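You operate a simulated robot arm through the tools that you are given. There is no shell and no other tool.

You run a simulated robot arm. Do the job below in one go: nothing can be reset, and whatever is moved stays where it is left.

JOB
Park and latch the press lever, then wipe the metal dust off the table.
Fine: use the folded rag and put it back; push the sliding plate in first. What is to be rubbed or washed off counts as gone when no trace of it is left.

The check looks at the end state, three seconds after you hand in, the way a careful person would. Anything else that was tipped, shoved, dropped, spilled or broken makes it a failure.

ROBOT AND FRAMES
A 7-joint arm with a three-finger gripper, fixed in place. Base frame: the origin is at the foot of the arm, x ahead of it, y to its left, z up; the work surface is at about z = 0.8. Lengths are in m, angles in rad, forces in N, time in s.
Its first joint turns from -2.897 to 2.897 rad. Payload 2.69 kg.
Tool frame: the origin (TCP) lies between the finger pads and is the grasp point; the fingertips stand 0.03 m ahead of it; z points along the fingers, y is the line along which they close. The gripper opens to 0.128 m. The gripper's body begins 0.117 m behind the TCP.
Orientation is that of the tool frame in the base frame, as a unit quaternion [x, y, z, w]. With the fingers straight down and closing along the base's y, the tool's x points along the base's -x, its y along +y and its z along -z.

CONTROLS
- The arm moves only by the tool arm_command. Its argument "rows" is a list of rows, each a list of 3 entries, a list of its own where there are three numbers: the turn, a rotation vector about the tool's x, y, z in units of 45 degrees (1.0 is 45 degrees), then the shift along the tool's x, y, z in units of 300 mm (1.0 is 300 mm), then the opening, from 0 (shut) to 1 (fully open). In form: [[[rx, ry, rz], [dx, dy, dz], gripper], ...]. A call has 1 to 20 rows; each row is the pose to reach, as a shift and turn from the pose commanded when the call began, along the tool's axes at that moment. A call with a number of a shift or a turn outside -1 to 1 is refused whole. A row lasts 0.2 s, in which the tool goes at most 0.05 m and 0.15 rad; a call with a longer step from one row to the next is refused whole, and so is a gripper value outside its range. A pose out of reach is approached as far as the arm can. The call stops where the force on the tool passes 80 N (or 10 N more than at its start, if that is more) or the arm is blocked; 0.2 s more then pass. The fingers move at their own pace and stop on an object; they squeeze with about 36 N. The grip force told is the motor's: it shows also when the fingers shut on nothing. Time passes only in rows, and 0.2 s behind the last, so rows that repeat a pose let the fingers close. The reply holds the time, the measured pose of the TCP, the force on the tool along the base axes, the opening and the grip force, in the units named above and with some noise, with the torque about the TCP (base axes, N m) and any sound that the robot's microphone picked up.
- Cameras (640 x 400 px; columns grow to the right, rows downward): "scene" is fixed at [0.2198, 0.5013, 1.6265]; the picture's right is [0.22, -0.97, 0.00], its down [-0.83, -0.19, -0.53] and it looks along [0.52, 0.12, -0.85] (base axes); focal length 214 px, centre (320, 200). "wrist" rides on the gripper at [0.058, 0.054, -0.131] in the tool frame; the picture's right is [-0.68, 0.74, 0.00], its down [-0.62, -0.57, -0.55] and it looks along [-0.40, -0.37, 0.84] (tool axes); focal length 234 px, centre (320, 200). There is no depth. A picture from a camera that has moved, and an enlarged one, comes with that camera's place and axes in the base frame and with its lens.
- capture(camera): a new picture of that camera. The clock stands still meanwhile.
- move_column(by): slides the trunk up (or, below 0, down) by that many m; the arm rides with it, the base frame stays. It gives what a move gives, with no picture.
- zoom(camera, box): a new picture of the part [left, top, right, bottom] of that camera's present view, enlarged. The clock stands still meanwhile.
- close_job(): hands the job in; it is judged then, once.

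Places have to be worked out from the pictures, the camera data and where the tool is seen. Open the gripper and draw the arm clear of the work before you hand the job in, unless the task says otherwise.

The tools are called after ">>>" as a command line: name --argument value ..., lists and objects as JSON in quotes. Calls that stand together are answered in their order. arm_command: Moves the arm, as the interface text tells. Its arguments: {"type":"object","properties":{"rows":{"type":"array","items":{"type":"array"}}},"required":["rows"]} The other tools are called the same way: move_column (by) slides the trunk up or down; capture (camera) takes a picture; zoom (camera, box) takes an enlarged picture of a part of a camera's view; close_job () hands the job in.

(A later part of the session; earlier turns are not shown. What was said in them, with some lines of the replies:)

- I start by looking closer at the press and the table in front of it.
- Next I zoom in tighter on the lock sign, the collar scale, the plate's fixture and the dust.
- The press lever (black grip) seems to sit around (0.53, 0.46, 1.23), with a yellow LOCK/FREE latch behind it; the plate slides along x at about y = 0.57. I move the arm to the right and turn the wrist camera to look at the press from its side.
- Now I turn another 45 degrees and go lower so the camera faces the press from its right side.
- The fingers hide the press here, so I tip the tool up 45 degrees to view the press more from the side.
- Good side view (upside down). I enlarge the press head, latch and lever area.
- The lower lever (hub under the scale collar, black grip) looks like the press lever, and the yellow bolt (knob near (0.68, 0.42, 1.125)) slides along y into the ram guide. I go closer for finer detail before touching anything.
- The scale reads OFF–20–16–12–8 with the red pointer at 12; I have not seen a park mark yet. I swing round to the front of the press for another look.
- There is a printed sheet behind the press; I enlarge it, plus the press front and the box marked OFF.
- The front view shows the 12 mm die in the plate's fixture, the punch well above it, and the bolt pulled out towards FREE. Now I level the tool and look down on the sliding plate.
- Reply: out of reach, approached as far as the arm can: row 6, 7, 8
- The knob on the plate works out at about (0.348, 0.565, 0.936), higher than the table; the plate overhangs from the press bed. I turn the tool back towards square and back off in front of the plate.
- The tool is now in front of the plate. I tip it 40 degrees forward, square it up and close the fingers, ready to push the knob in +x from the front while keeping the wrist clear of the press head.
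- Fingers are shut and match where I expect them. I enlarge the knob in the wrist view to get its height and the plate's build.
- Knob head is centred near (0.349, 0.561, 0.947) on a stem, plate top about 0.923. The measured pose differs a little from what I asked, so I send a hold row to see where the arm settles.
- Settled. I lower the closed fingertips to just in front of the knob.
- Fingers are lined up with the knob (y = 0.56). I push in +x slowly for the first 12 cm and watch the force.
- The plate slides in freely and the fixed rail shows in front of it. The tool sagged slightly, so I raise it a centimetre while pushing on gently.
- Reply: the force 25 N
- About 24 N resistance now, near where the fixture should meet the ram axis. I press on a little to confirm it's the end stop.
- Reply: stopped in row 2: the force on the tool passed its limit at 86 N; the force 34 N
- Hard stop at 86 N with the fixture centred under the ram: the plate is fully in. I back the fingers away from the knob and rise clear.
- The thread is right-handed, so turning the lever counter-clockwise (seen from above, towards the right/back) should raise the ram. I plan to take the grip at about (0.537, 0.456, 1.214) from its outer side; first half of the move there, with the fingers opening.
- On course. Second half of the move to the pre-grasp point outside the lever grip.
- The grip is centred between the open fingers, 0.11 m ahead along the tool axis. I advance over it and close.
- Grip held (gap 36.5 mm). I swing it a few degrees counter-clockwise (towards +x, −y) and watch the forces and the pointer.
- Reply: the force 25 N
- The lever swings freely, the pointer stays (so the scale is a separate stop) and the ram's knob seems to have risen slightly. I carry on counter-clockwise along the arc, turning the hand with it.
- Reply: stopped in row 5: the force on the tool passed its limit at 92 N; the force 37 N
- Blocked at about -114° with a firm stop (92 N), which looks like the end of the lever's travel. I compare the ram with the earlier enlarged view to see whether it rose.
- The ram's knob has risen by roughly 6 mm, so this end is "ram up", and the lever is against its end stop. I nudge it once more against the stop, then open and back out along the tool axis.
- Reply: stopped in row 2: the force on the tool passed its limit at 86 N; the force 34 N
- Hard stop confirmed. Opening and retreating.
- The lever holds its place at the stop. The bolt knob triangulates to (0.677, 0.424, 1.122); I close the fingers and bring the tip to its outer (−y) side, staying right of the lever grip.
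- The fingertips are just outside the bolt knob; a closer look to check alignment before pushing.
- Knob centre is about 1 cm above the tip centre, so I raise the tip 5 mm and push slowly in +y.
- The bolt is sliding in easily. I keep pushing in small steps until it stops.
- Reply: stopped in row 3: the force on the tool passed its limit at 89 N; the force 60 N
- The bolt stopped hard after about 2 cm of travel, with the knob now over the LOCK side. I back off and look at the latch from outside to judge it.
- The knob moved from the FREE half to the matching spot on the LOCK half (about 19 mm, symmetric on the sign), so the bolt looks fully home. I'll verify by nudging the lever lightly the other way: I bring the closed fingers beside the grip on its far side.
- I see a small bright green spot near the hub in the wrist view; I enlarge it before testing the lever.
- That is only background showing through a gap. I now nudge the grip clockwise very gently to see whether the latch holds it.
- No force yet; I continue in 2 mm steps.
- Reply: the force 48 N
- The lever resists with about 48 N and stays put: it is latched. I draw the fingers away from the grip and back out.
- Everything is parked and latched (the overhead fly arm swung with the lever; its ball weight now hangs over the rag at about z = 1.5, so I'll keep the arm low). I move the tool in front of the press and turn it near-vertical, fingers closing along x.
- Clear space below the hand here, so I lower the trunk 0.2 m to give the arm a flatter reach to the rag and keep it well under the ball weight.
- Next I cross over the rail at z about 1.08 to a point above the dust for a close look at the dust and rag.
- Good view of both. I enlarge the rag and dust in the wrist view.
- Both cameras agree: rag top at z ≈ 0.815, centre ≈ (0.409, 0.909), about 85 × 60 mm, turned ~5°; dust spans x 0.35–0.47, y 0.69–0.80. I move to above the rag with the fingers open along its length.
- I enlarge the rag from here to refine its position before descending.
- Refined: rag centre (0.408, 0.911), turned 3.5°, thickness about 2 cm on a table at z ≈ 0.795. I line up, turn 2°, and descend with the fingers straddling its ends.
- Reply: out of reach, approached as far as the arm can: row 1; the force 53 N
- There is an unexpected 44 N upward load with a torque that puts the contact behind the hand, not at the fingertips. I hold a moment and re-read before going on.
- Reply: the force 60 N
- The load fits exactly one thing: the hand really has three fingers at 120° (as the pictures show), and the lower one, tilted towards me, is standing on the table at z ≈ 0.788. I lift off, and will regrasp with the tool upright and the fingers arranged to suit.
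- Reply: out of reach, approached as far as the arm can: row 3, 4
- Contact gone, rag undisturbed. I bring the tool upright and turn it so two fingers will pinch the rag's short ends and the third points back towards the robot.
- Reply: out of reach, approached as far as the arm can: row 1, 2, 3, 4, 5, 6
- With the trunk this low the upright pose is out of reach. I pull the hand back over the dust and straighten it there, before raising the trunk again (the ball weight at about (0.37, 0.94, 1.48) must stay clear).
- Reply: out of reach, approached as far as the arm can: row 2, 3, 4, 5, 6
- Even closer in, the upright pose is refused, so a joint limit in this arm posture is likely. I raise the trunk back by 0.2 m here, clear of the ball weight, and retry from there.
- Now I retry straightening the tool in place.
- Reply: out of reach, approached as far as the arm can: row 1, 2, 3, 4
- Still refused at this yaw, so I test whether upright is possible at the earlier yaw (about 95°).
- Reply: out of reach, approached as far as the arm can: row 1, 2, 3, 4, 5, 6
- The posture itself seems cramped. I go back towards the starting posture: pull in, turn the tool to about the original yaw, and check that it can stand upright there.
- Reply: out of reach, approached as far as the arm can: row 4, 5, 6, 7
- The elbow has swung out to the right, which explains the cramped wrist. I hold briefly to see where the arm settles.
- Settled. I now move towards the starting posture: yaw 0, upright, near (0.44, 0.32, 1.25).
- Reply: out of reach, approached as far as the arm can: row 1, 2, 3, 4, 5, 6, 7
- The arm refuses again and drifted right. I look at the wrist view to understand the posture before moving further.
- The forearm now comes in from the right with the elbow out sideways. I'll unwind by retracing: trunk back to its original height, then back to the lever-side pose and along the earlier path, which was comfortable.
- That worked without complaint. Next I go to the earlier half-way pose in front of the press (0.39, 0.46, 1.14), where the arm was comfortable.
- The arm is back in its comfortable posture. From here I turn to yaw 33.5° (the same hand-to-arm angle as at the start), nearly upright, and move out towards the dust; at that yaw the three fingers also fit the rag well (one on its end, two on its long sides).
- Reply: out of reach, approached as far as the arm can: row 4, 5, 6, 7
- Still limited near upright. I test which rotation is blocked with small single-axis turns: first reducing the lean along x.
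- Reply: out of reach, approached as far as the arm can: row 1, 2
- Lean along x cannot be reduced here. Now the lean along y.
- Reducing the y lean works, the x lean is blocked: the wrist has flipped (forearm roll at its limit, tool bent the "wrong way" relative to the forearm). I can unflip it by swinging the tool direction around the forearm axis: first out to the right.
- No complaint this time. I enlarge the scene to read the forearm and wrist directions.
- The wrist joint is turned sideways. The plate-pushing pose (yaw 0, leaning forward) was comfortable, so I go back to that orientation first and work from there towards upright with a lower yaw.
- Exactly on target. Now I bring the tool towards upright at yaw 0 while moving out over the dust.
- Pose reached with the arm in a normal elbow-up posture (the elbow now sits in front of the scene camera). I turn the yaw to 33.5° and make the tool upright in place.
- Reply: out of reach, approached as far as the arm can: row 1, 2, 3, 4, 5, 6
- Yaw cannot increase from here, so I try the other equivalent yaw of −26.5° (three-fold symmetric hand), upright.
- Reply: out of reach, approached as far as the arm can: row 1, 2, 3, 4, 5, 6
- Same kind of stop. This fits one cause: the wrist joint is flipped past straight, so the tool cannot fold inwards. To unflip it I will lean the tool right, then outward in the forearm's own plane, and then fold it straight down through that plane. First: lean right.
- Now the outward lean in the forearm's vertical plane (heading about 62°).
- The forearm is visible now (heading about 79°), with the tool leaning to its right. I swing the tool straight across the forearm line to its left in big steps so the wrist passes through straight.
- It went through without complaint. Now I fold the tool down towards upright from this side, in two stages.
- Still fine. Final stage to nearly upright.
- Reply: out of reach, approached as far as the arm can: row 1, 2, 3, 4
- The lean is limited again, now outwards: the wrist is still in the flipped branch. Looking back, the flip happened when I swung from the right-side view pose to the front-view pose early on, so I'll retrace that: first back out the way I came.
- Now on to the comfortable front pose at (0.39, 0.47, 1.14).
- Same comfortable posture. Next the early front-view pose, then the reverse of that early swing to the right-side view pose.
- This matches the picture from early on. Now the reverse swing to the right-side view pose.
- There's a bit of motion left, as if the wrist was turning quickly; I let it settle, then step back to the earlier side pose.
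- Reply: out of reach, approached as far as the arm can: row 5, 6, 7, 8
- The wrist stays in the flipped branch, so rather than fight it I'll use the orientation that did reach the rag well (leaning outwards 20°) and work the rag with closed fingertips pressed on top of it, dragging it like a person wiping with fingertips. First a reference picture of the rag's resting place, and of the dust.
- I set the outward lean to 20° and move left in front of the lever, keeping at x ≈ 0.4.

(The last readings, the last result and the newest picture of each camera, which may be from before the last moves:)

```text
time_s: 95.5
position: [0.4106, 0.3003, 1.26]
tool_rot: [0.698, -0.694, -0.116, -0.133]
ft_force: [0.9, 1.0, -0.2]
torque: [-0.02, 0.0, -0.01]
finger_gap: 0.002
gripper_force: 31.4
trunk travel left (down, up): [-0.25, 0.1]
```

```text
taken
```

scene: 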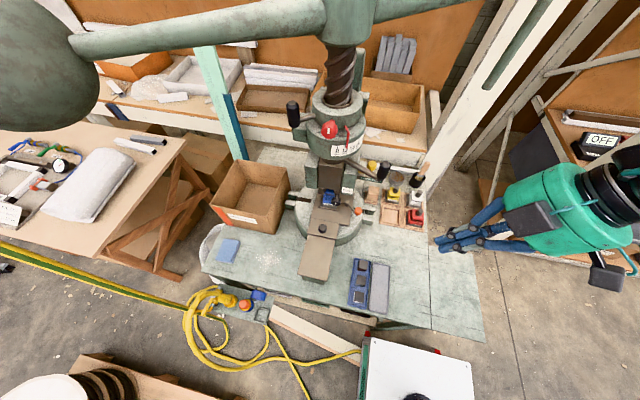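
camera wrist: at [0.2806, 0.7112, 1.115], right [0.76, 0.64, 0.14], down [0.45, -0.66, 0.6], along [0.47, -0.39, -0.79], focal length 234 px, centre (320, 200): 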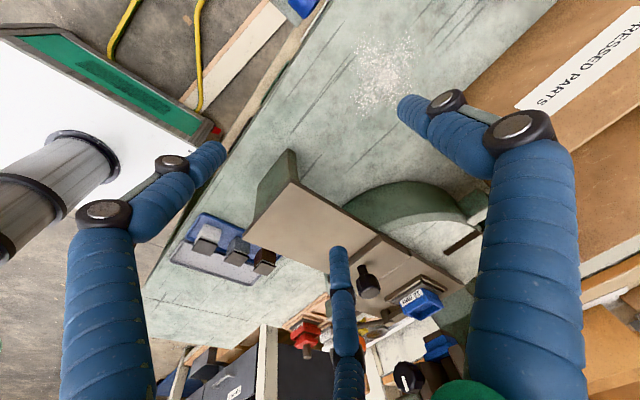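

Continue left to in front of the press, then lower the trunk 0.2 m as before.

>>> arm_command --rows '[[[0, 0, 0], [-0.119, 0.026, 0.052], 0], [[0, 0, 0], [-0.238, 0.051, 0.104], 0], [[0, 0, 0], [-0.356, 0.077, 0.156], 0], [[0, 0, 0], [-0.475, 0.102, 0.208], 0], [[0, 0, 0], [-0.475, 0.102, 0.208], 0]]'

>>> move_column --by -0.2

>>> capture --camera "scene"

```text
time_s: 96.7
position: [0.3802, 0.457, 1.2522]
tool_rot: [0.698, -0.694, -0.116, -0.134]
ft_force: [0.3, -0.2, 0.0]
torque: [-0.08, -0.07, 0.01]
finger_gap: 0.0021
gripper_force: 30.8
trunk travel left (down, up): [-0.25, 0.1]
```

```text
time_s: 98.9
position: [0.3794, 0.4554, 1.0521]
tool_rot: [0.698, -0.694, -0.116, -0.133]
ft_force: [0.7, 0.3, -0.2]
torque: [0.01, -0.04, 0.02]
finger_gap: 0.002
gripper_force: 31.2
trunk travel left (down, up): [-0.05, 0.3]
```

```text
taken
```

scene: 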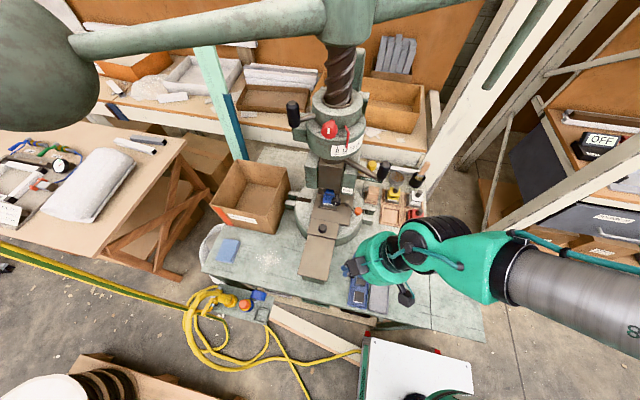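

Same posture as my first approach. I cross over to above the dust and then to above the rag.

>>> arm_command --rows '[[[0, 0, 0], [-0.12, -0.01, -0.02], 0], [[0, 0, 0], [-0.25, -0.02, 0.03], 0], [[0, 0, 0], [-0.38, -0.03, 0.08], 0], [[0, 0, 0], [-0.5, -0.042, 0.12], 0], [[0, 0, 0], [-0.62, -0.052, 0.15], 0], [[0, 0, 0], [-0.74, -0.062, 0.185], 0], [[0, 0, 0], [-0.859, -0.072, 0.22], 0], [[0, 0, 0], [-0.859, -0.072, 0.22], 0]]'

>>> arm_command --rows '[[[0, 0, 0], [-0.057, -0.003, 0.128], 0], [[0, 0, 0], [-0.113, -0.006, 0.255], 0], [[0, 0, 0], [-0.17, -0.01, 0.383], 0], [[0, 0, 0], [-0.226, -0.013, 0.511], 0], [[0, 0, 0], [-0.283, -0.016, 0.638], 0], [[0, 0, 0], [-0.339, -0.019, 0.766], 0], [[0, 0, 0], [-0.339, -0.019, 0.766], 0]]'

>>> capture --camera "wrist"

```text
time_s: 100.7
position: [0.399, 0.6995, 1.0669]
tool_rot: [0.698, -0.693, -0.119, -0.132]
ft_force: [0.9, 0.5, -1.7]
torque: [0.03, 0.06, 0.04]
finger_gap: 0.0019
gripper_force: 31.5
out of reach, approached as far as the arm can: row 7, 8
trunk travel left (down, up): [-0.05, 0.3]
```

```text
time_s: 102.3
position: [0.3986, 0.8545, 0.8707]
tool_rot: [0.699, -0.693, -0.119, -0.133]
ft_force: [0.2, -0.1, -1.5]
torque: [0.0, -0.03, 0.04]
finger_gap: 0.0021
gripper_force: 31.4
out of reach, approached as far as the arm can: row 3, 4, 5, 6, 7
trunk travel left (down, up): [-0.05, 0.3]
```

```text
taken
camera wrist: at [0.3415, 0.7543, 0.9721], right [-0.74, 0.63, 0.22], down [0.55, 0.39, 0.74], along [0.38, 0.67, -0.63], focal length 234 px, centre (320, 200)
```

wrist: 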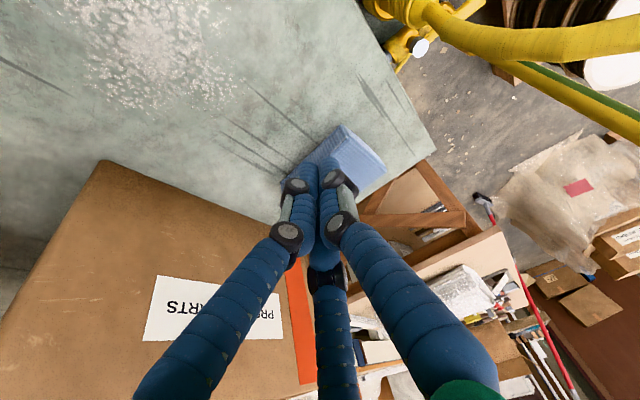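

A hair out of reach at this exact yaw; on the first approach I had yaw 95° and it worked. I turn 6° and lean a little further out while moving to above the rag centre.

>>> arm_command --rows '[[[-0.022, -0.063, -0.061], [-0.02, 0, -0.03], 0], [[-0.045, -0.1255, -0.1223], [-0.06, -0.02, -0.01], 0], [[-0.045, -0.1255, -0.1223], [-0.133, -0.046, 0.028], 0], [[-0.045, -0.1255, -0.1223], [-0.133, -0.046, 0.028], 0]]'

>>> capture --camera "wrist"

>>> capture --camera "scene"

```text
time_s: 103.3
position: [0.4131, 0.8974, 0.8788]
tool_rot: [0.726, -0.649, -0.157, -0.161]
ft_force: [0.6, 0.0, -0.6]
torque: [0.03, 0.0, 0.02]
finger_gap: 0.0021
gripper_force: 31.9
trunk travel left (down, up): [-0.05, 0.3]
```

```text
taken
camera wrist: at [0.3666, 0.7811, 0.969], right [-0.8, 0.53, 0.27], down [0.51, 0.37, 0.78], along [0.31, 0.76, -0.57], focal length 234 px, centre (320, 200)
```

wrist: 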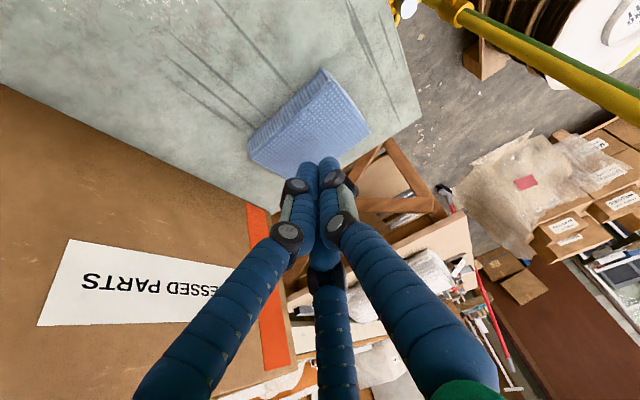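

```text
taken
```

scene: 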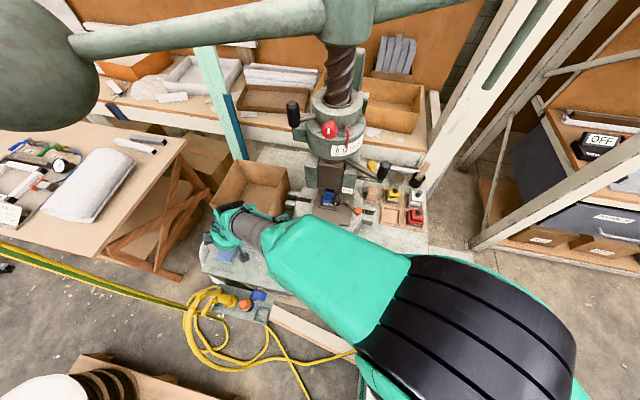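

Reached cleanly, fingertips right above the rag. I lower towards its top surface.

>>> arm_command --rows '[[[0, 0, 0], [0.0175, 0.0012, 0.0359], 0], [[0, 0, 0], [0.035, 0.0024, 0.0717], 0], [[0, 0, 0], [0.0524, 0.0036, 0.1076], 0], [[0, 0, 0], [0.0524, 0.0036, 0.1076], 0]]'

>>> zoom --camera "wrist" --box '[230, 60, 430, 200]'

```text
time_s: 104.3
position: [0.4116, 0.8962, 0.8534]
tool_rot: [0.725, -0.649, -0.157, -0.168]
ft_force: [-2.8, -11.1, 53.8]
torque: [-0.41, -0.22, -0.01]
finger_gap: 0.0016
gripper_force: 31.7
trunk travel left (down, up): [-0.05, 0.3]
```

```text
2.86 times, centred on (330, 130) of wrist
camera zoom: at [0.365, 0.7801, 0.9414], right [-0.81, 0.53, 0.27], down [0.5, 0.36, 0.79], along [0.31, 0.77, -0.55], focal length 669 px, centre (291, 400)
```

zoom: 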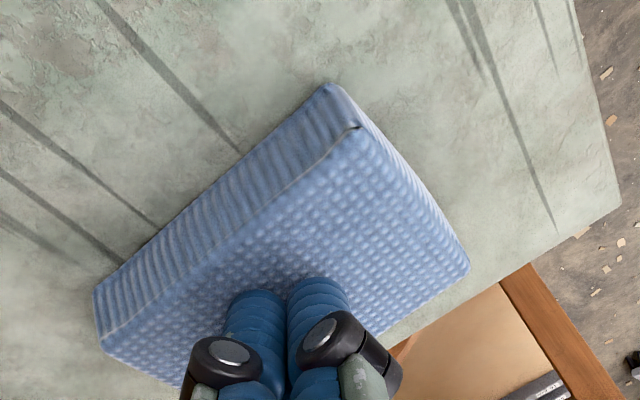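

The rag is thicker than I thought (top at about 0.822) and the tips already press on it near its centre with 54 N. I ease off 5 mm of command and try dragging it 3 cm towards me.

>>> arm_command --rows '[[[0, 0, 0], [-0.0073, -0.0005, -0.015], 0], [[0, 0, 0], [0.0075, 0.0012, -0.0223], 0], [[0, 0, 0], [0.0224, 0.0029, -0.0296], 0], [[0, 0, 0], [0.0372, 0.0046, -0.0369], 0], [[0, 0, 0], [0.0521, 0.0063, -0.0442], 0], [[0, 0, 0], [0.067, 0.008, -0.0515], 0], [[0, 0, 0], [0.0818, 0.0097, -0.0588], 0], [[0, 0, 0], [0.0818, 0.0097, -0.0588], 0]]'

>>> zoom --camera "wrist" --box '[230, 60, 430, 200]'

>>> zoom --camera "scene" --box '[195, 220, 295, 290]'

```text
time_s: 106.1
position: [0.4111, 0.8644, 0.8536]
tool_rot: [0.726, -0.649, -0.157, -0.164]
ft_force: [1.4, 14.4, 44.6]
torque: [0.32, -0.29, 0.08]
finger_gap: 0.002
gripper_force: 31.6
trunk travel left (down, up): [-0.05, 0.3]
```

```text
2.86 times, centred on (330, 130) of wrist
camera zoom: at [0.3657, 0.7487, 0.9425], right [-0.8, 0.53, 0.27], down [0.5, 0.37, 0.78], along [0.31, 0.77, -0.56], focal length 669 px, centre (291, 400)
```

zoom: 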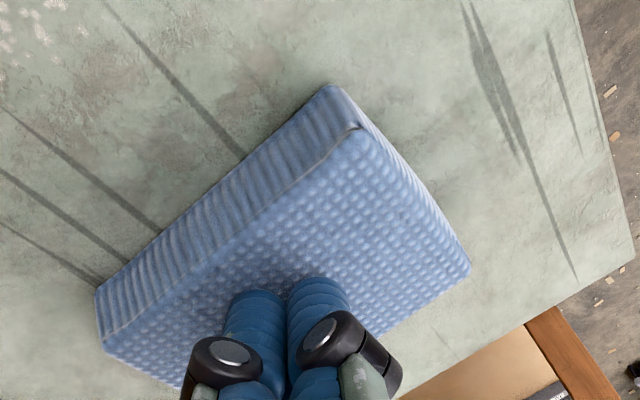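

```text
5.71 times, centred on (245, 255) of scene
camera zoom: at [0.2198, 0.5013, 1.6265], right [0.22, -0.97, 0.0], down [-0.83, -0.19, -0.53], along [0.52, 0.12, -0.85], focal length 1226 px, centre (749, -114)
```

zoom: 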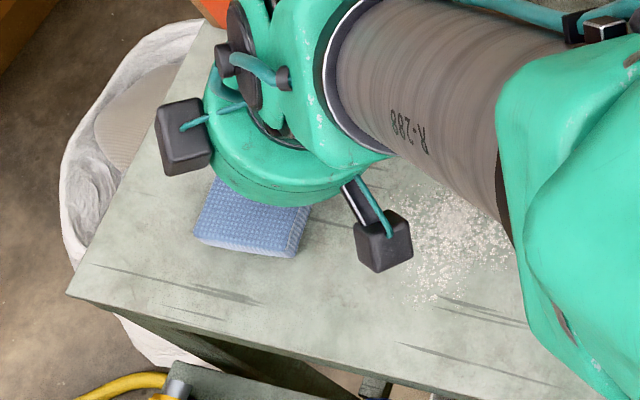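

The rag moves with the fingertips without slipping (friction about a third of the load). I drag it on into the dust and make a first pass: down the left column, across, and back up, staying clear of the rail with the wrist camera.

>>> arm_command --rows '[[[0, 0, 0], [0.0298, 0.0169, -0.0163], 0], [[0, 0, 0], [0.0596, 0.0338, -0.0326], 0], [[0, 0, 0], [0.0894, 0.0507, -0.0489], 0], [[0, 0, 0], [0.1192, 0.0675, -0.0651], 0], [[0, 0, 0], [0.149, 0.0844, -0.0814], 0], [[0, 0, 0], [0.1788, 0.1013, -0.0977], 0], [[0, 0, 0], [0.2061, 0.1045, -0.1111], 0], [[0, 0, 0], [0.2334, 0.1077, -0.1245], 0], [[0, 0, 0], [0.2608, 0.1109, -0.1379], 0], [[0, 0, 0], [0.2881, 0.1141, -0.1513], 0], [[0, 0, 0], [0.3154, 0.1173, -0.1647], 0], [[0, 0, 0], [0.319, 0.0842, -0.1654], 0], [[0, 0, 0], [0.3226, 0.0512, -0.166], 0], [[0, 0, 0], [0.3262, 0.0181, -0.1667], 0], [[0, 0, 0], [0.3298, -0.0149, -0.1673], 0], [[0, 0, 0], [0.3334, -0.048, -0.168], 0], [[0, 0, 0], [0.3061, -0.0512, -0.1546], 0], [[0, 0, 0], [0.2788, -0.0544, -0.1412], 0], [[0, 0, 0], [0.2515, -0.0576, -0.1278], 0], [[0, 0, 0], [0.2515, -0.0576, -0.1278], 0]]'

>>> zoom --camera "wrist" --box '[170, 0, 430, 200]'

>>> zoom --camera "scene" --box '[195, 220, 315, 300]'

```text
time_s: 110.3
position: [0.4362, 0.7813, 0.8525]
tool_rot: [0.726, -0.65, -0.156, -0.162]
ft_force: [3.5, -14.7, 41.9]
torque: [-0.5, -0.32, -0.14]
finger_gap: 0.0021
gripper_force: 31.3
trunk travel left (down, up): [-0.05, 0.3]
```

```text
2.00 times, centred on (300, 100) of wrist
camera zoom: at [0.3909, 0.6652, 0.9429], right [-0.8, 0.53, 0.27], down [0.51, 0.37, 0.78], along [0.31, 0.77, -0.56], focal length 468 px, centre (360, 400)
```

zoom: 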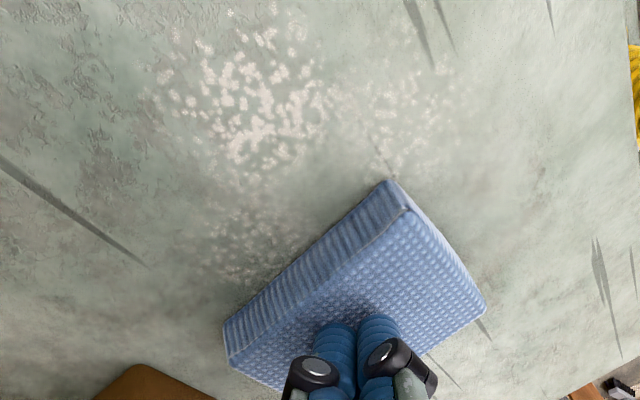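

```text
5.00 times, centred on (255, 260) of scene
camera zoom: at [0.2198, 0.5013, 1.6265], right [0.22, -0.97, 0.0], down [-0.83, -0.19, -0.53], along [0.52, 0.12, -0.85], focal length 1072 px, centre (645, -100)
```

zoom: 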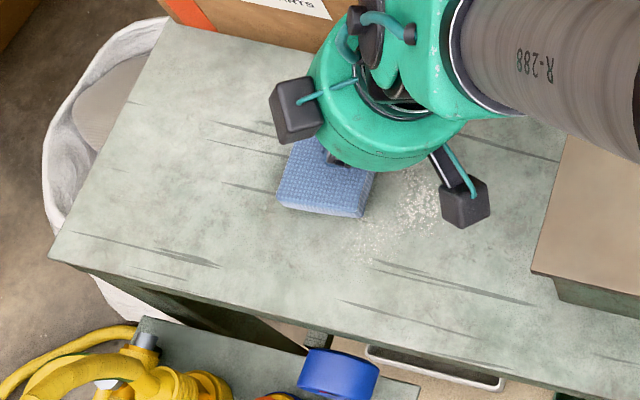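

Each pass thins the dust. To reach its near edge without the wrist camera meeting the rail I straighten the tool by 12° about the fingertips.

>>> arm_command --rows '[[[-0.01, 0.088, 0.002], [-0.007, -0.001, 0.001], 0], [[-0.019, 0.177, 0.003], [-0.014, -0.0015, 0.001], 0], [[-0.029, 0.265, 0.005], [-0.0207, -0.0023, 0.002], 0], [[-0.029, 0.265, 0.005], [-0.0207, -0.0023, 0.002], 0]]'

>>> zoom --camera "wrist" --box '[170, 0, 430, 200]'

```text
time_s: 111.3
position: [0.4366, 0.7861, 0.8534]
tool_rot: [0.736, -0.659, -0.11, -0.11]
ft_force: [0.1, 1.8, 24.5]
torque: [-0.11, -0.19, 0.02]
finger_gap: 0.0023
gripper_force: 31.4
out of reach, approached as far as the arm can: row 3, 4
trunk travel left (down, up): [-0.05, 0.3]
```

```text
2.00 times, centred on (300, 100) of wrist
camera zoom: at [0.3908, 0.6841, 0.9582], right [-0.8, 0.56, 0.2], down [0.51, 0.47, 0.72], along [0.31, 0.68, -0.67], focal length 468 px, centre (360, 400)
```

zoom: 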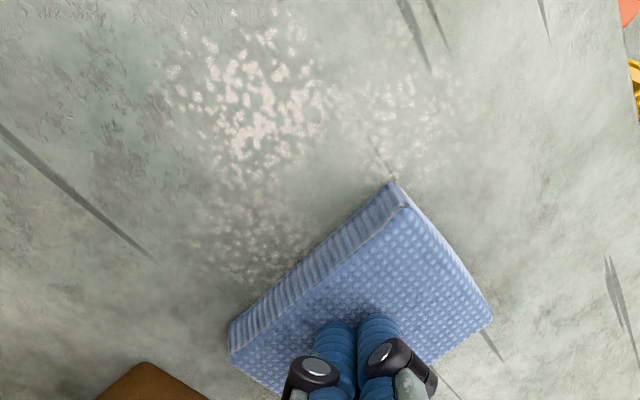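

Lean is now 18° (the limit), contact force 25 N. Second pass: down the right column to y ≈ 0.705, across, and up the left column, pressing slightly harder.

>>> arm_command --rows '[[[0, 0, 0], [0.0339, 0.0036, -0.0041], 0], [[0, 0, 0], [0.0659, 0.0073, -0.0144], 0], [[0, 0, 0], [0.0978, 0.0109, -0.0248], 0], [[0, 0, 0], [0.1297, 0.0145, -0.0352], 0], [[0, 0, 0], [0.1616, 0.0182, -0.0455], 0], [[0, 0, 0], [0.1936, 0.0218, -0.0559], 0], [[0, 0, 0], [0.2255, 0.0255, -0.0663], 0], [[0, 0, 0], [0.2574, 0.0291, -0.0766], 0], [[0, 0, 0], [0.2537, 0.0636, -0.076], 0], [[0, 0, 0], [0.25, 0.098, -0.0755], 0], [[0, 0, 0], [0.2462, 0.1325, -0.0749], 0], [[0, 0, 0], [0.2425, 0.167, -0.0743], 0], [[0, 0, 0], [0.2388, 0.2014, -0.0737], 0], [[0, 0, 0], [0.2005, 0.197, -0.0613], 0], [[0, 0, 0], [0.1622, 0.1927, -0.0489], 0], [[0, 0, 0], [0.124, 0.1883, -0.0364], 0], [[0, 0, 0], [0.0857, 0.184, -0.024], 0], [[0, 0, 0], [0.0474, 0.1796, -0.0116], 0], [[0, 0, 0], [0.0091, 0.1753, 0.0009], 0], [[0, 0, 0], [-0.0292, 0.1709, 0.0133], 0]]'

>>> zoom --camera "wrist" --box '[130, 0, 430, 200]'

>>> zoom --camera "scene" --box '[195, 220, 315, 300]'

```text
time_s: 115.5
position: [0.3849, 0.7914, 0.8527]
tool_rot: [0.735, -0.66, -0.111, -0.11]
ft_force: [1.4, -14.0, 35.0]
torque: [-0.62, -0.24, -0.06]
finger_gap: 0.0022
gripper_force: 31.8
trunk travel left (down, up): [-0.05, 0.3]
```

```text
2.00 times, centred on (280, 100) of wrist
camera zoom: at [0.3379, 0.69, 0.9578], right [-0.8, 0.56, 0.2], down [0.51, 0.47, 0.72], along [0.31, 0.68, -0.66], focal length 468 px, centre (400, 400)
```

zoom: 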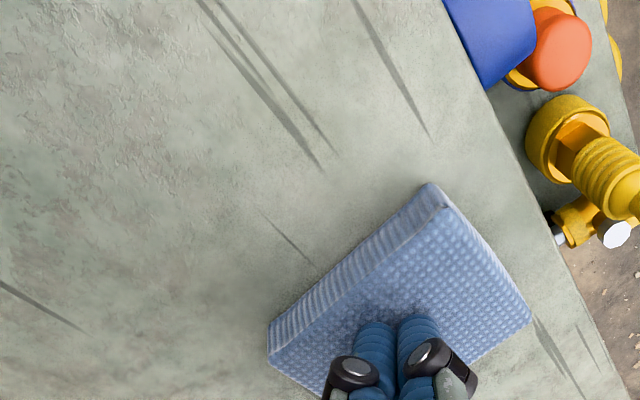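

```text
5.00 times, centred on (255, 260) of scene
camera zoom: at [0.2198, 0.5013, 1.6265], right [0.22, -0.97, 0.0], down [-0.83, -0.19, -0.53], along [0.52, 0.12, -0.85], focal length 1072 px, centre (645, -100)
```

zoom: 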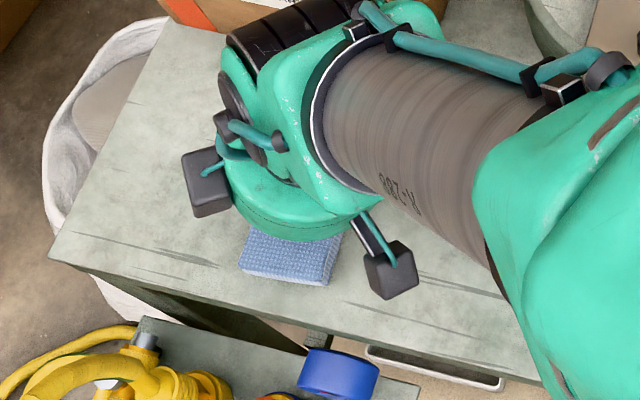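

No dust visible in the wiped area now. For good measure I make a second full pass down the middle and up the right column.

>>> arm_command --rows '[[[0, 0, 0], [0.0032, -0.0298, -0.0005], 0], [[0, 0, 0], [0.0064, -0.0597, -0.001], 0], [[0, 0, 0], [0.0096, -0.0895, -0.0015], 0], [[0, 0, 0], [0.0483, -0.0851, -0.0141], 0], [[0, 0, 0], [0.0871, -0.0807, -0.0266], 0], [[0, 0, 0], [0.1258, -0.0763, -0.0392], 0], [[0, 0, 0], [0.1645, -0.0719, -0.0518], 0], [[0, 0, 0], [0.2032, -0.0675, -0.0644], 0], [[0, 0, 0], [0.242, -0.0631, -0.0769], 0], [[0, 0, 0], [0.2807, -0.0587, -0.0895], 0], [[0, 0, 0], [0.2843, -0.0918, -0.0901], 0], [[0, 0, 0], [0.2878, -0.125, -0.0906], 0], [[0, 0, 0], [0.2914, -0.1581, -0.0912], 0], [[0, 0, 0], [0.2486, -0.163, -0.0773], 0], [[0, 0, 0], [0.2058, -0.1678, -0.0634], 0], [[0, 0, 0], [0.163, -0.1727, -0.0496], 0], [[0, 0, 0], [0.1203, -0.1776, -0.0357], 0], [[0, 0, 0], [0.0775, -0.1824, -0.0218], 0], [[0, 0, 0], [0.0347, -0.1873, -0.0079], 0], [[0, 0, 0], [-0.0081, -0.1922, 0.006], 0]]'

>>> capture --camera "wrist"

>>> zoom --camera "scene" --box '[195, 220, 315, 300]'

```text
time_s: 119.7
position: [0.4406, 0.7999, 0.8538]
tool_rot: [0.736, -0.658, -0.11, -0.11]
ft_force: [0.8, -12.1, 36.7]
torque: [-0.6, -0.25, 0.03]
finger_gap: 0.002
gripper_force: 31.4
trunk travel left (down, up): [-0.05, 0.3]
```

```text
taken
camera wrist: at [0.3958, 0.6979, 0.9576], right [-0.8, 0.56, 0.2], down [0.51, 0.47, 0.72], along [0.31, 0.68, -0.66], focal length 234 px, centre (320, 200)
```

wrist: 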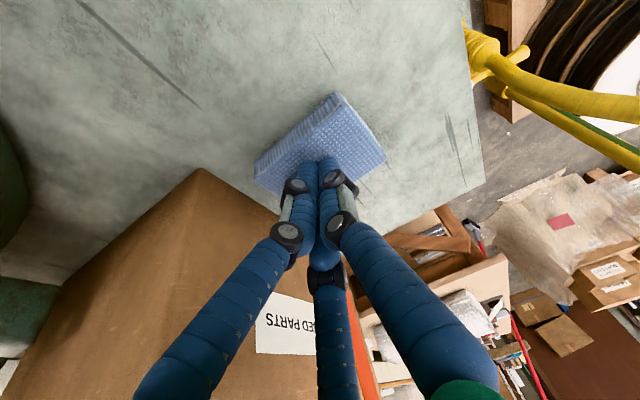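

```text
5.00 times, centred on (255, 260) of scene
camera zoom: at [0.2198, 0.5013, 1.6265], right [0.22, -0.97, 0.0], down [-0.83, -0.19, -0.53], along [0.52, 0.12, -0.85], focal length 1072 px, centre (645, -100)
```

zoom: 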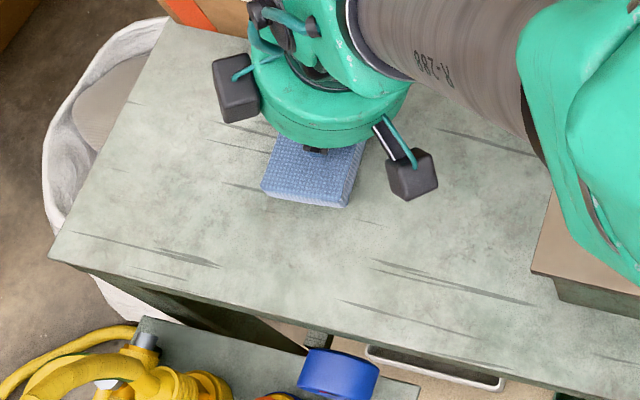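

The wiped area looks clean; I enlarge both views to look for faint traces.

>>> zoom --camera "scene" --box '[235, 240, 315, 290]'

>>> zoom --camera "wrist" --box '[120, 0, 400, 180]'

```text
8.00 times, centred on (275, 265) of scene
camera zoom: at [0.2198, 0.5013, 1.6265], right [0.22, -0.97, 0.0], down [-0.83, -0.19, -0.53], along [0.52, 0.12, -0.85], focal length 1716 px, centre (680, -320)
```

zoom: 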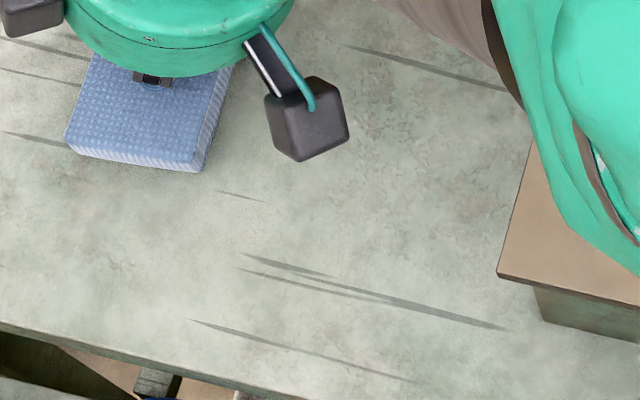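

```text
2.22 times, centred on (260, 90) of wrist
camera zoom: at [0.3958, 0.6979, 0.9576], right [-0.8, 0.56, 0.2], down [0.51, 0.47, 0.72], along [0.31, 0.68, -0.66], focal length 520 px, centre (453, 444)
```

zoom: 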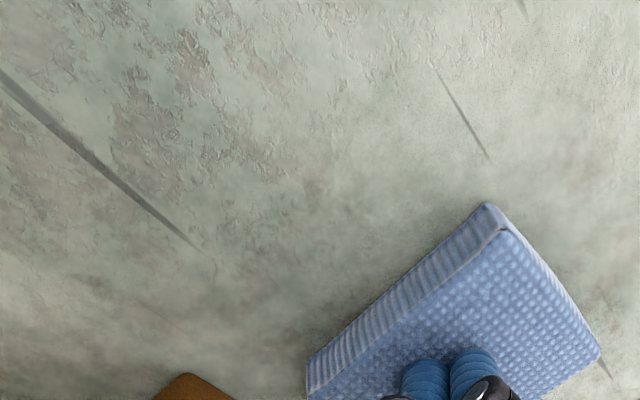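

Clean as far as visible. One extra pass over the front-left column to be sure.

>>> arm_command --rows '[[[0, 0, 0], [-0.0039, 0.0359, 0.0006], 0], [[0, 0, 0], [-0.0077, 0.0718, 0.0012], 0], [[0, 0, 0], [-0.0116, 0.1077, 0.0019], 0], [[0, 0, 0], [-0.0155, 0.1436, 0.0025], 0], [[0, 0, 0], [-0.0193, 0.1795, 0.0031], 0], [[0, 0, 0], [-0.0232, 0.2154, 0.0037], 0], [[0, 0, 0], [0.0196, 0.2203, -0.0102], 0], [[0, 0, 0], [0.0624, 0.2251, -0.0241], 0], [[0, 0, 0], [0.1052, 0.23, -0.038], 0], [[0, 0, 0], [0.1479, 0.2349, -0.0518], 0], [[0, 0, 0], [0.1907, 0.2398, -0.0657], 0], [[0, 0, 0], [0.2335, 0.2446, -0.0796], 0], [[0, 0, 0], [0.2763, 0.2495, -0.0935], 0], [[0, 0, 0], [0.2335, 0.2446, -0.0796], 0], [[0, 0, 0], [0.1907, 0.2398, -0.0657], 0], [[0, 0, 0], [0.1479, 0.2349, -0.0518], 0], [[0, 0, 0], [0.1052, 0.23, -0.038], 0], [[0, 0, 0], [0.0624, 0.2251, -0.0241], 0], [[0, 0, 0], [0.0196, 0.2203, -0.0102], 0], [[0, 0, 0], [-0.0232, 0.2154, 0.0037], 0]]'

>>> zoom --camera "wrist" --box '[120, 0, 400, 180]'

>>> zoom --camera "scene" --box '[195, 220, 315, 300]'

```text
time_s: 123.9
position: [0.377, 0.7985, 0.8517]
tool_rot: [0.736, -0.659, -0.111, -0.111]
ft_force: [-0.9, -17.1, 42.4]
torque: [-0.76, -0.22, -0.06]
finger_gap: 0.002
gripper_force: 31.8
trunk travel left (down, up): [-0.05, 0.3]
```

```text
2.22 times, centred on (260, 90) of wrist
camera zoom: at [0.3305, 0.6974, 0.9575], right [-0.8, 0.56, 0.2], down [0.51, 0.47, 0.72], along [0.31, 0.68, -0.66], focal length 520 px, centre (453, 444)
```

zoom: 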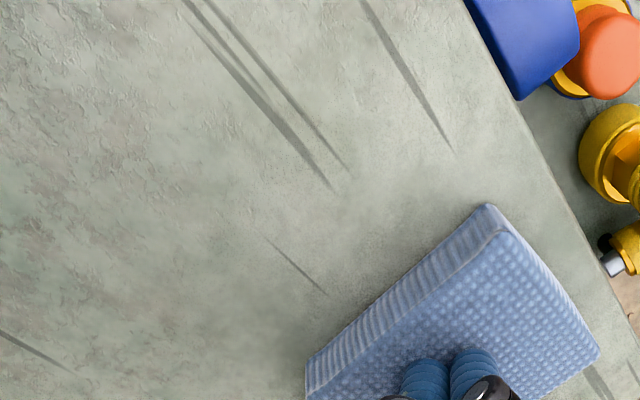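

```text
5.00 times, centred on (255, 260) of scene
camera zoom: at [0.2198, 0.5013, 1.6265], right [0.22, -0.97, 0.0], down [-0.83, -0.19, -0.53], along [0.52, 0.12, -0.85], focal length 1072 px, centre (645, -100)
```

zoom: 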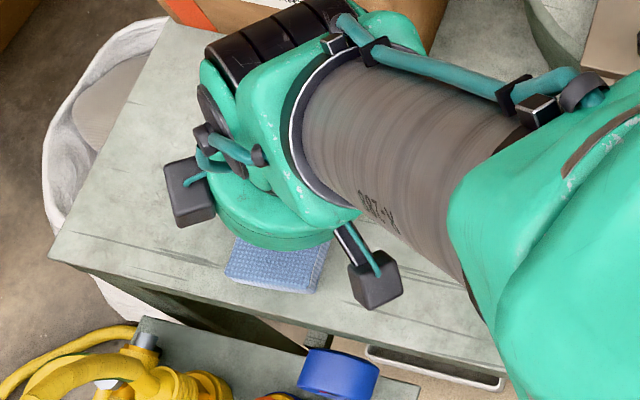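

All clean. Now I lean back out and drag the rag home: the fingertips go back to where they first pressed, (0.411, 0.909).

>>> arm_command --rows '[[[0.0101, -0.0939, -0.0016], [0.007, 0.0007, 0.0007], 0], [[0.0202, -0.1878, -0.0032], [0.014, 0.0013, 0.0013], 0], [[0.0202, -0.1878, -0.0032], [-0.0168, -0.0138, 0.0115], 0], [[0.0202, -0.1878, -0.0032], [-0.0476, -0.0288, 0.0217], 0], [[0.0202, -0.1878, -0.0032], [-0.0784, -0.0439, 0.0319], 0], [[0.0202, -0.1878, -0.0032], [-0.1092, -0.059, 0.0421], 0], [[0.0202, -0.1878, -0.0032], [-0.14, -0.074, 0.0523], 0], [[0.0202, -0.1878, -0.0032], [-0.1708, -0.0891, 0.0625], 0], [[0.0202, -0.1878, -0.0032], [-0.2016, -0.1041, 0.0727], 0], [[0.0202, -0.1878, -0.0032], [-0.2324, -0.1192, 0.0829], 0], [[0.0202, -0.1878, -0.0032], [-0.2632, -0.1342, 0.0931], 0], [[0.0202, -0.1878, -0.0032], [-0.294, -0.1493, 0.1033], 0], [[0.0202, -0.1878, -0.0032], [-0.294, -0.1493, 0.1033], 0]]'

>>> zoom --camera "wrist" --box '[230, 60, 430, 200]'

>>> zoom --camera "scene" --box '[200, 230, 260, 275]'

```text
time_s: 126.7
position: [0.4116, 0.8978, 0.853]
tool_rot: [0.726, -0.648, -0.159, -0.166]
ft_force: [-5.2, -12.5, 42.2]
torque: [-0.47, -0.01, -0.02]
finger_gap: 0.0021
gripper_force: 31.5
trunk travel left (down, up): [-0.05, 0.3]
```

```text
2.86 times, centred on (330, 130) of wrist
camera zoom: at [0.3649, 0.7806, 0.9418], right [-0.8, 0.53, 0.28], down [0.51, 0.36, 0.78], along [0.31, 0.77, -0.56], focal length 669 px, centre (291, 400)
```

zoom: 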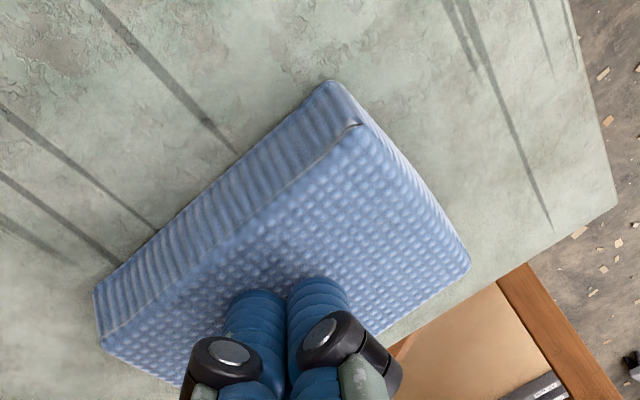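

```text
8.89 times, centred on (230, 252) of scene
camera zoom: at [0.2198, 0.5013, 1.6265], right [0.22, -0.97, 0.0], down [-0.83, -0.19, -0.53], along [0.52, 0.12, -0.85], focal length 1906 px, centre (1120, -267)
```

zoom: 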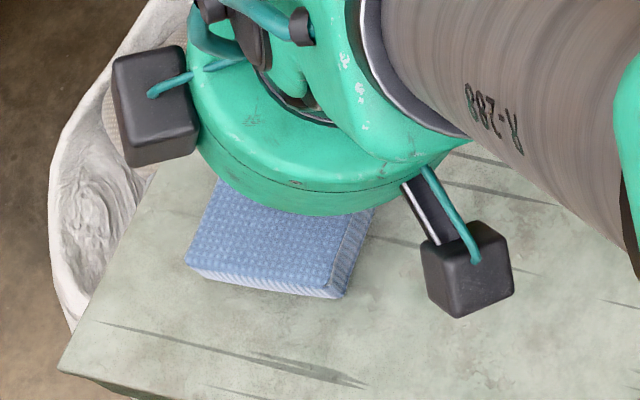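

The rag is back within a couple of millimetres of its original place. I lift straight off it and draw back towards the robot side.

>>> arm_command --rows '[[[0, 0, 0], [-0.015, -0.001, -0.03], 0], [[0, 0, 0], [-0.03, -0.002, -0.06], 0], [[0, 0, 0], [-0.0445, -0.0035, -0.0894], 0], [[0, 0, 0], [0.02, 0.01, -0.17], 0], [[0, 0, 0], [0.08, 0.03, -0.28], 0], [[0, 0, 0], [0.14, 0.045, -0.38], 0], [[0, 0, 0], [0.2, 0.06, -0.48], 0], [[0, 0, 0], [0.262, 0.074, -0.581], 0], [[0, 0, 0], [0.262, 0.074, -0.581], 0]]'

>>> capture --camera "scene"

>>> capture --camera "wrist"

```text
time_s: 128.7
position: [0.3999, 0.7484, 0.9716]
tool_rot: [0.725, -0.649, -0.159, -0.165]
ft_force: [-0.2, -0.5, 1.2]
torque: [-0.01, -0.01, -0.02]
finger_gap: 0.0021
gripper_force: 31.4
trunk travel left (down, up): [-0.05, 0.3]
```

```text
taken
```

scene: 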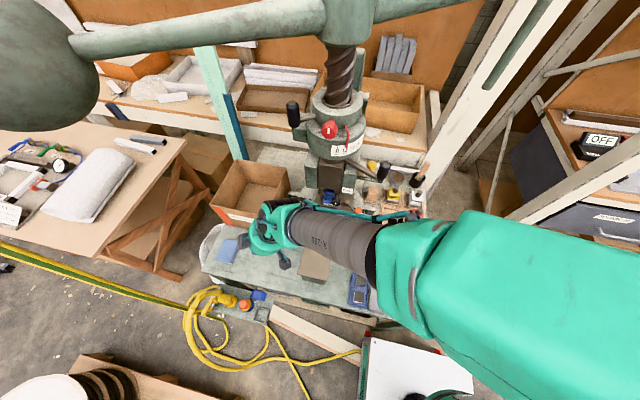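

```text
taken
camera wrist: at [0.3541, 0.6325, 1.0598], right [-0.8, 0.53, 0.28], down [0.51, 0.36, 0.78], along [0.31, 0.77, -0.56], focal length 234 px, centre (320, 200)
```

wrist: 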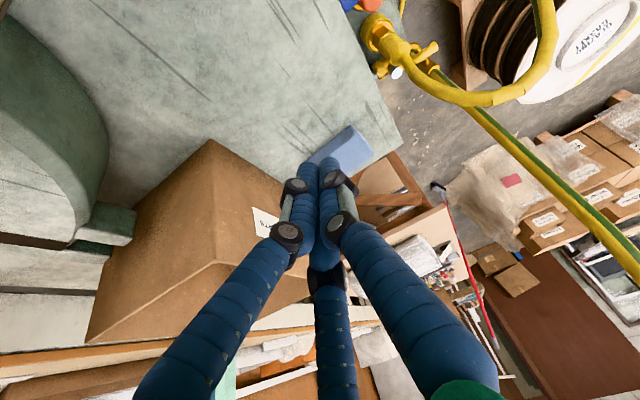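

Clear of the rag. I go up over the rail and back in front of the press to free the view.

>>> arm_command --rows '[[[0, 0, 0], [0.038, 0.013, -0.142], 0], [[0, 0, 0], [0.076, 0.025, -0.283], 0], [[0, 0, 0], [0.114, 0.038, -0.425], 0], [[0, 0, 0], [0.237, 0.063, -0.48], 0], [[0, 0, 0], [0.36, 0.088, -0.535], 0], [[0, 0, 0], [0.484, 0.114, -0.59], 0], [[0, 0, 0], [0.607, 0.139, -0.645], 0], [[0, 0, 0], [0.73, 0.164, -0.7], 0], [[0, 0, 0], [0.73, 0.164, -0.7], 0]]'

>>> capture --camera "scene"

>>> zoom --camera "scene" --box '[195, 225, 315, 300]'

>>> zoom --camera "scene" --box '[200, 230, 260, 275]'

```text
time_s: 130.7
position: [0.3772, 0.454, 1.0612]
tool_rot: [0.725, -0.649, -0.159, -0.164]
ft_force: [-0.5, 0.5, 0.4]
torque: [0.0, -0.02, -0.03]
finger_gap: 0.002
gripper_force: 31.5
trunk travel left (down, up): [-0.05, 0.3]
```

```text
taken
```

scene: 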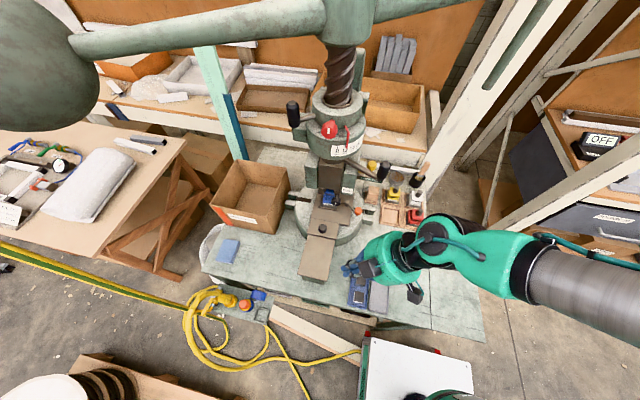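

```text
5.33 times, centred on (255, 262) of scene
camera zoom: at [0.2198, 0.5013, 1.6265], right [0.22, -0.97, 0.0], down [-0.83, -0.19, -0.53], along [0.52, 0.12, -0.85], focal length 1144 px, centre (667, -133)
```

zoom: 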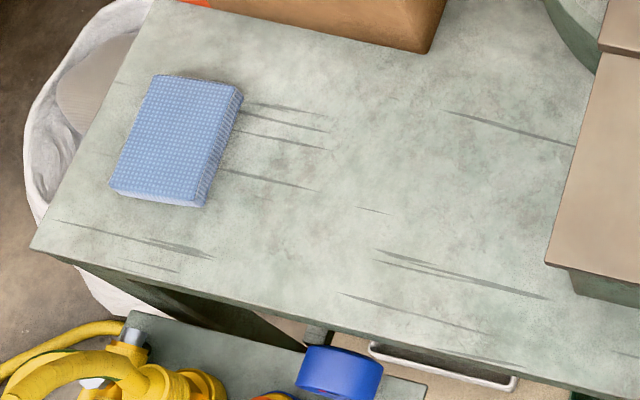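

```text
8.89 times, centred on (230, 252) of scene
camera zoom: at [0.2198, 0.5013, 1.6265], right [0.22, -0.97, 0.0], down [-0.83, -0.19, -0.53], along [0.52, 0.12, -0.85], focal length 1906 px, centre (1120, -267)
```

zoom: 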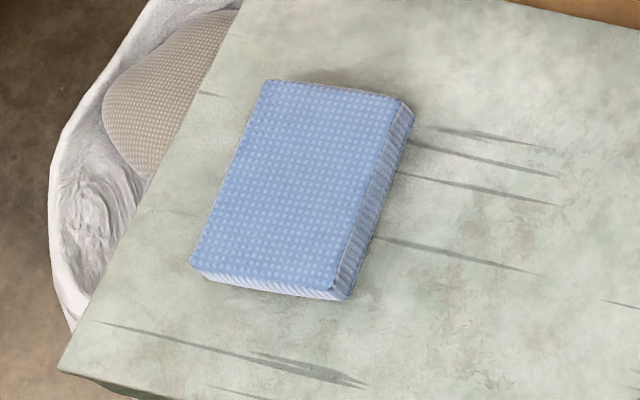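

The table is clean and the rag sits where it was. I check the press: lever, latch, plate and the surroundings.

>>> zoom --camera "scene" --box '[320, 140, 400, 200]'

>>> zoom --camera "scene" --box '[290, 160, 390, 240]'

>>> zoom --camera "scene" --box '[330, 160, 490, 310]'

>>> zoom --camera "scene" --box '[200, 120, 360, 240]'

```text
6.67 times, centred on (360, 170) of scene
camera zoom: at [0.2198, 0.5013, 1.6265], right [0.22, -0.97, 0.0], down [-0.83, -0.19, -0.53], along [0.52, 0.12, -0.85], focal length 1430 px, centre (53, 400)
```

zoom: 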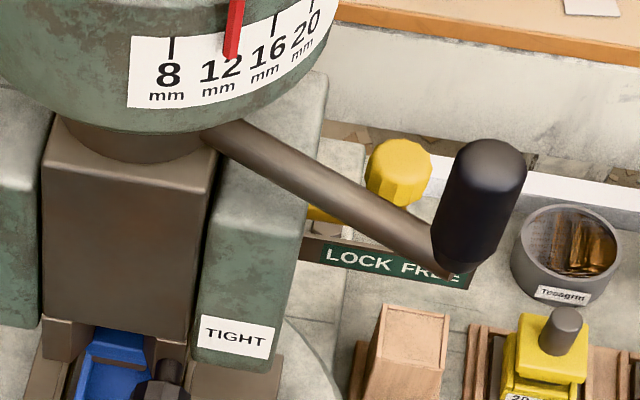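

```text
5.00 times, centred on (340, 200) of scene
camera zoom: at [0.2198, 0.5013, 1.6265], right [0.22, -0.97, 0.0], down [-0.83, -0.19, -0.53], along [0.52, 0.12, -0.85], focal length 1072 px, centre (220, 200)
```

zoom: 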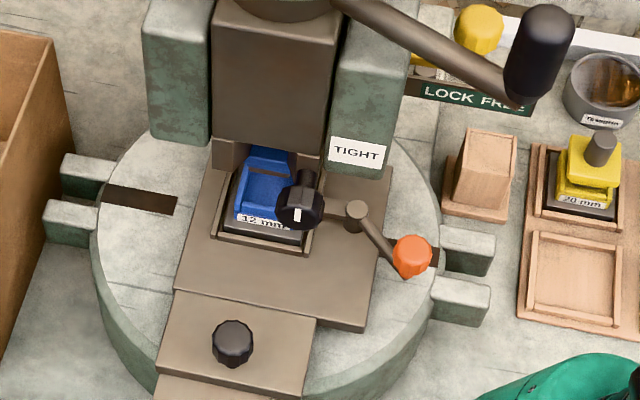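

```text
2.67 times, centred on (410, 235) of scene
camera zoom: at [0.2198, 0.5013, 1.6265], right [0.22, -0.97, 0.0], down [-0.83, -0.19, -0.53], along [0.52, 0.12, -0.85], focal length 572 px, centre (80, 107)
```

zoom: 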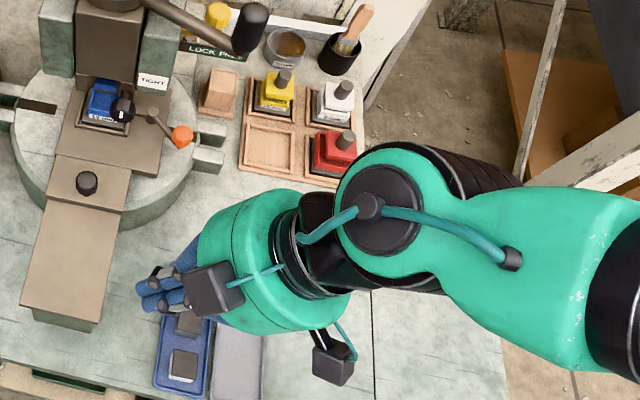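

```text
3.33 times, centred on (280, 180) of scene
camera zoom: at [0.2198, 0.5013, 1.6265], right [0.22, -0.97, 0.0], down [-0.83, -0.19, -0.53], along [0.52, 0.12, -0.85], focal length 715 px, centre (453, 267)
```

zoom: 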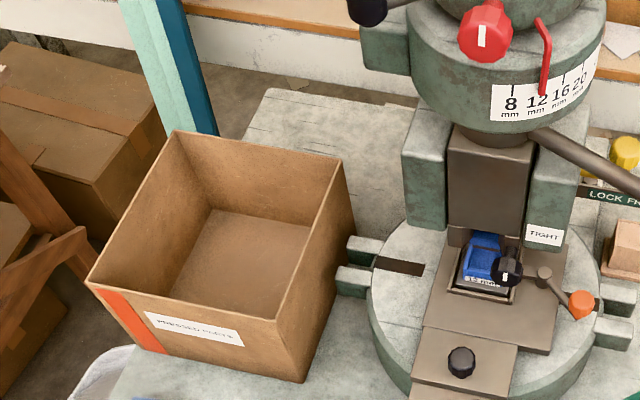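

Plate in, lever against its stop, bolt over LOCK, everything else in place. I raise the trunk back and draw the arm clear to the right, opening the gripper.

>>> move_column --by 0.2

>>> arm_command --rows '[[[0, 0, 0], [0.12, -0.02, -0.07], 0], [[0, 0, 0], [0.24, -0.04, -0.14], 0], [[0, 0, 0], [0.36, -0.06, -0.21], 0], [[0, 0, 0], [0.48, -0.08, -0.28], 0.3], [[0, 0, 0], [0.6, -0.08, -0.35], 0.6], [[0, 0, 0], [0.72, -0.08, -0.42], 1], [[0, 0, 0], [0.84, -0.08, -0.46], 1], [[0, 0, 0], [0.84, -0.08, -0.46], 1]]'

>>> capture --camera "scene"

```text
time_s: 132.9
position: [0.3769, 0.4552, 1.2603]
tool_rot: [0.725, -0.65, -0.159, -0.164]
ft_force: [-0.3, -0.3, 0.0]
torque: [-0.01, 0.02, -0.01]
finger_gap: 0.002
gripper_force: 31.3
trunk travel left (down, up): [-0.25, 0.1]
```

```text
time_s: 134.7
position: [0.4329, 0.1708, 1.2735]
tool_rot: [0.726, -0.649, -0.159, -0.164]
ft_force: [-0.4, -0.7, 0.3]
torque: [0.05, 0.02, 0.03]
finger_gap: 0.1279
gripper_force: 0.1
trunk travel left (down, up): [-0.25, 0.1]
```

```text
taken
```

scene: 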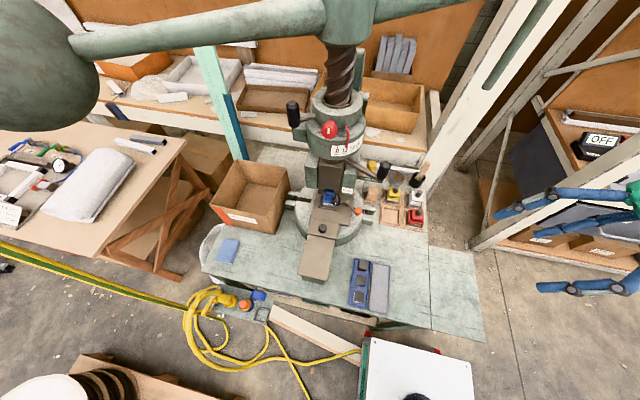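

The arm is clear and the gripper open. A last close look at the dust spot, the parts tray and the die rack before handing in.

>>> zoom --camera "scene" --box '[240, 240, 300, 285]'

>>> zoom --camera "scene" --box '[290, 180, 440, 320]'

>>> zoom --camera "scene" --box '[340, 145, 410, 195]'

```text
8.89 times, centred on (270, 262) of scene
camera zoom: at [0.2198, 0.5013, 1.6265], right [0.22, -0.97, 0.0], down [-0.83, -0.19, -0.53], along [0.52, 0.12, -0.85], focal length 1906 px, centre (764, -356)
```

zoom: 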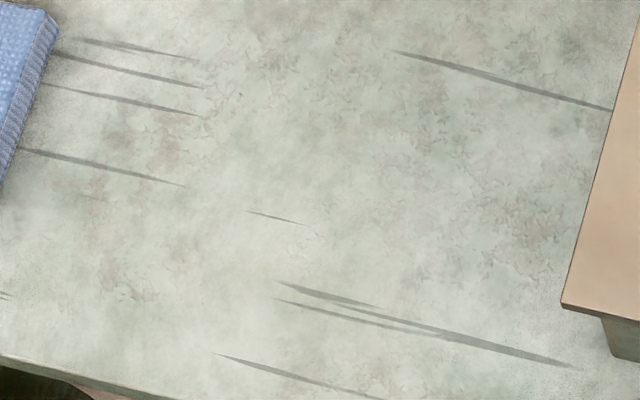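

```text
2.86 times, centred on (365, 250) of scene
camera zoom: at [0.2198, 0.5013, 1.6265], right [0.22, -0.97, 0.0], down [-0.83, -0.19, -0.53], along [0.52, 0.12, -0.85], focal length 613 px, centre (191, 57)
```

zoom: 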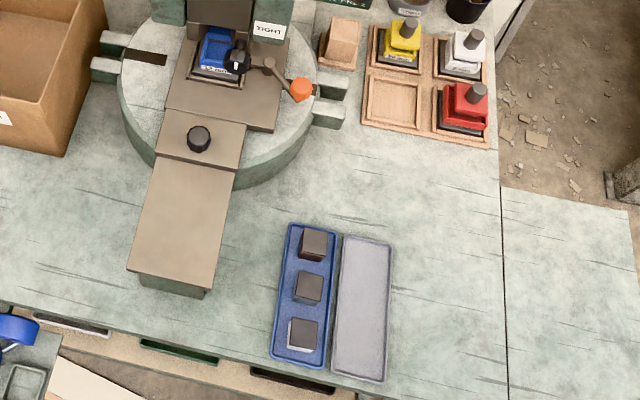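

```text
8.00 times, centred on (375, 170) of scene
camera zoom: at [0.2198, 0.5013, 1.6265], right [0.22, -0.97, 0.0], down [-0.83, -0.19, -0.53], along [0.52, 0.12, -0.85], focal length 1716 px, centre (-120, 440)
```

zoom: 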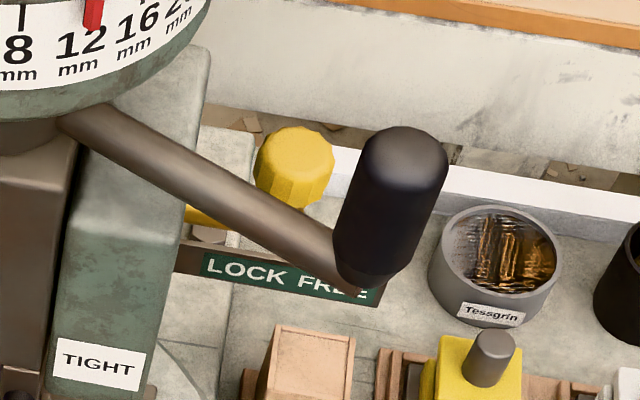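

The plate is still fully in and the lever is parked with its bolt at LOCK. The dust is gone, the rag is back in its place, and nothing else has moved. I hand the job in.

>>> close_job

```text
The job is handed in.
```

The job is handed in: the plate is in, the lever is parked and latched, the dust is gone, and the rag is back in its place. I don't have the verdict on the check.

- **Sliding plate:** I pushed it in first, until it met a hard stop. The fixture now sits under the ram.
- **Press lever:** I swung it counter-clockwise to its end stop, which raised the ram, then pushed the yellow bolt from FREE to LOCK. A light nudge the other way met about 48 N and the lever stayed put. No mark shows where "parked" is, so I took the ram-up stop as the park position.
- **Metal dust:** I wiped the area in several overlapping passes with the folded rag pressed under the fingertips. Close-up pictures afterwards show no trace.
- **Rag:** It is back within about 2 mm of where it lay, at the same angle.

When I first tried to pick up the rag, one finger pressed on the table with about 50 N. I lifted straight off and saw no mark. The large overhead arm of the press swung round with the lever, so its ball weight now hangs above the rag's corner of the table.

The gripper is open and the arm is clear of the work. In the last pictures, nothing else on the table or around the press has moved.
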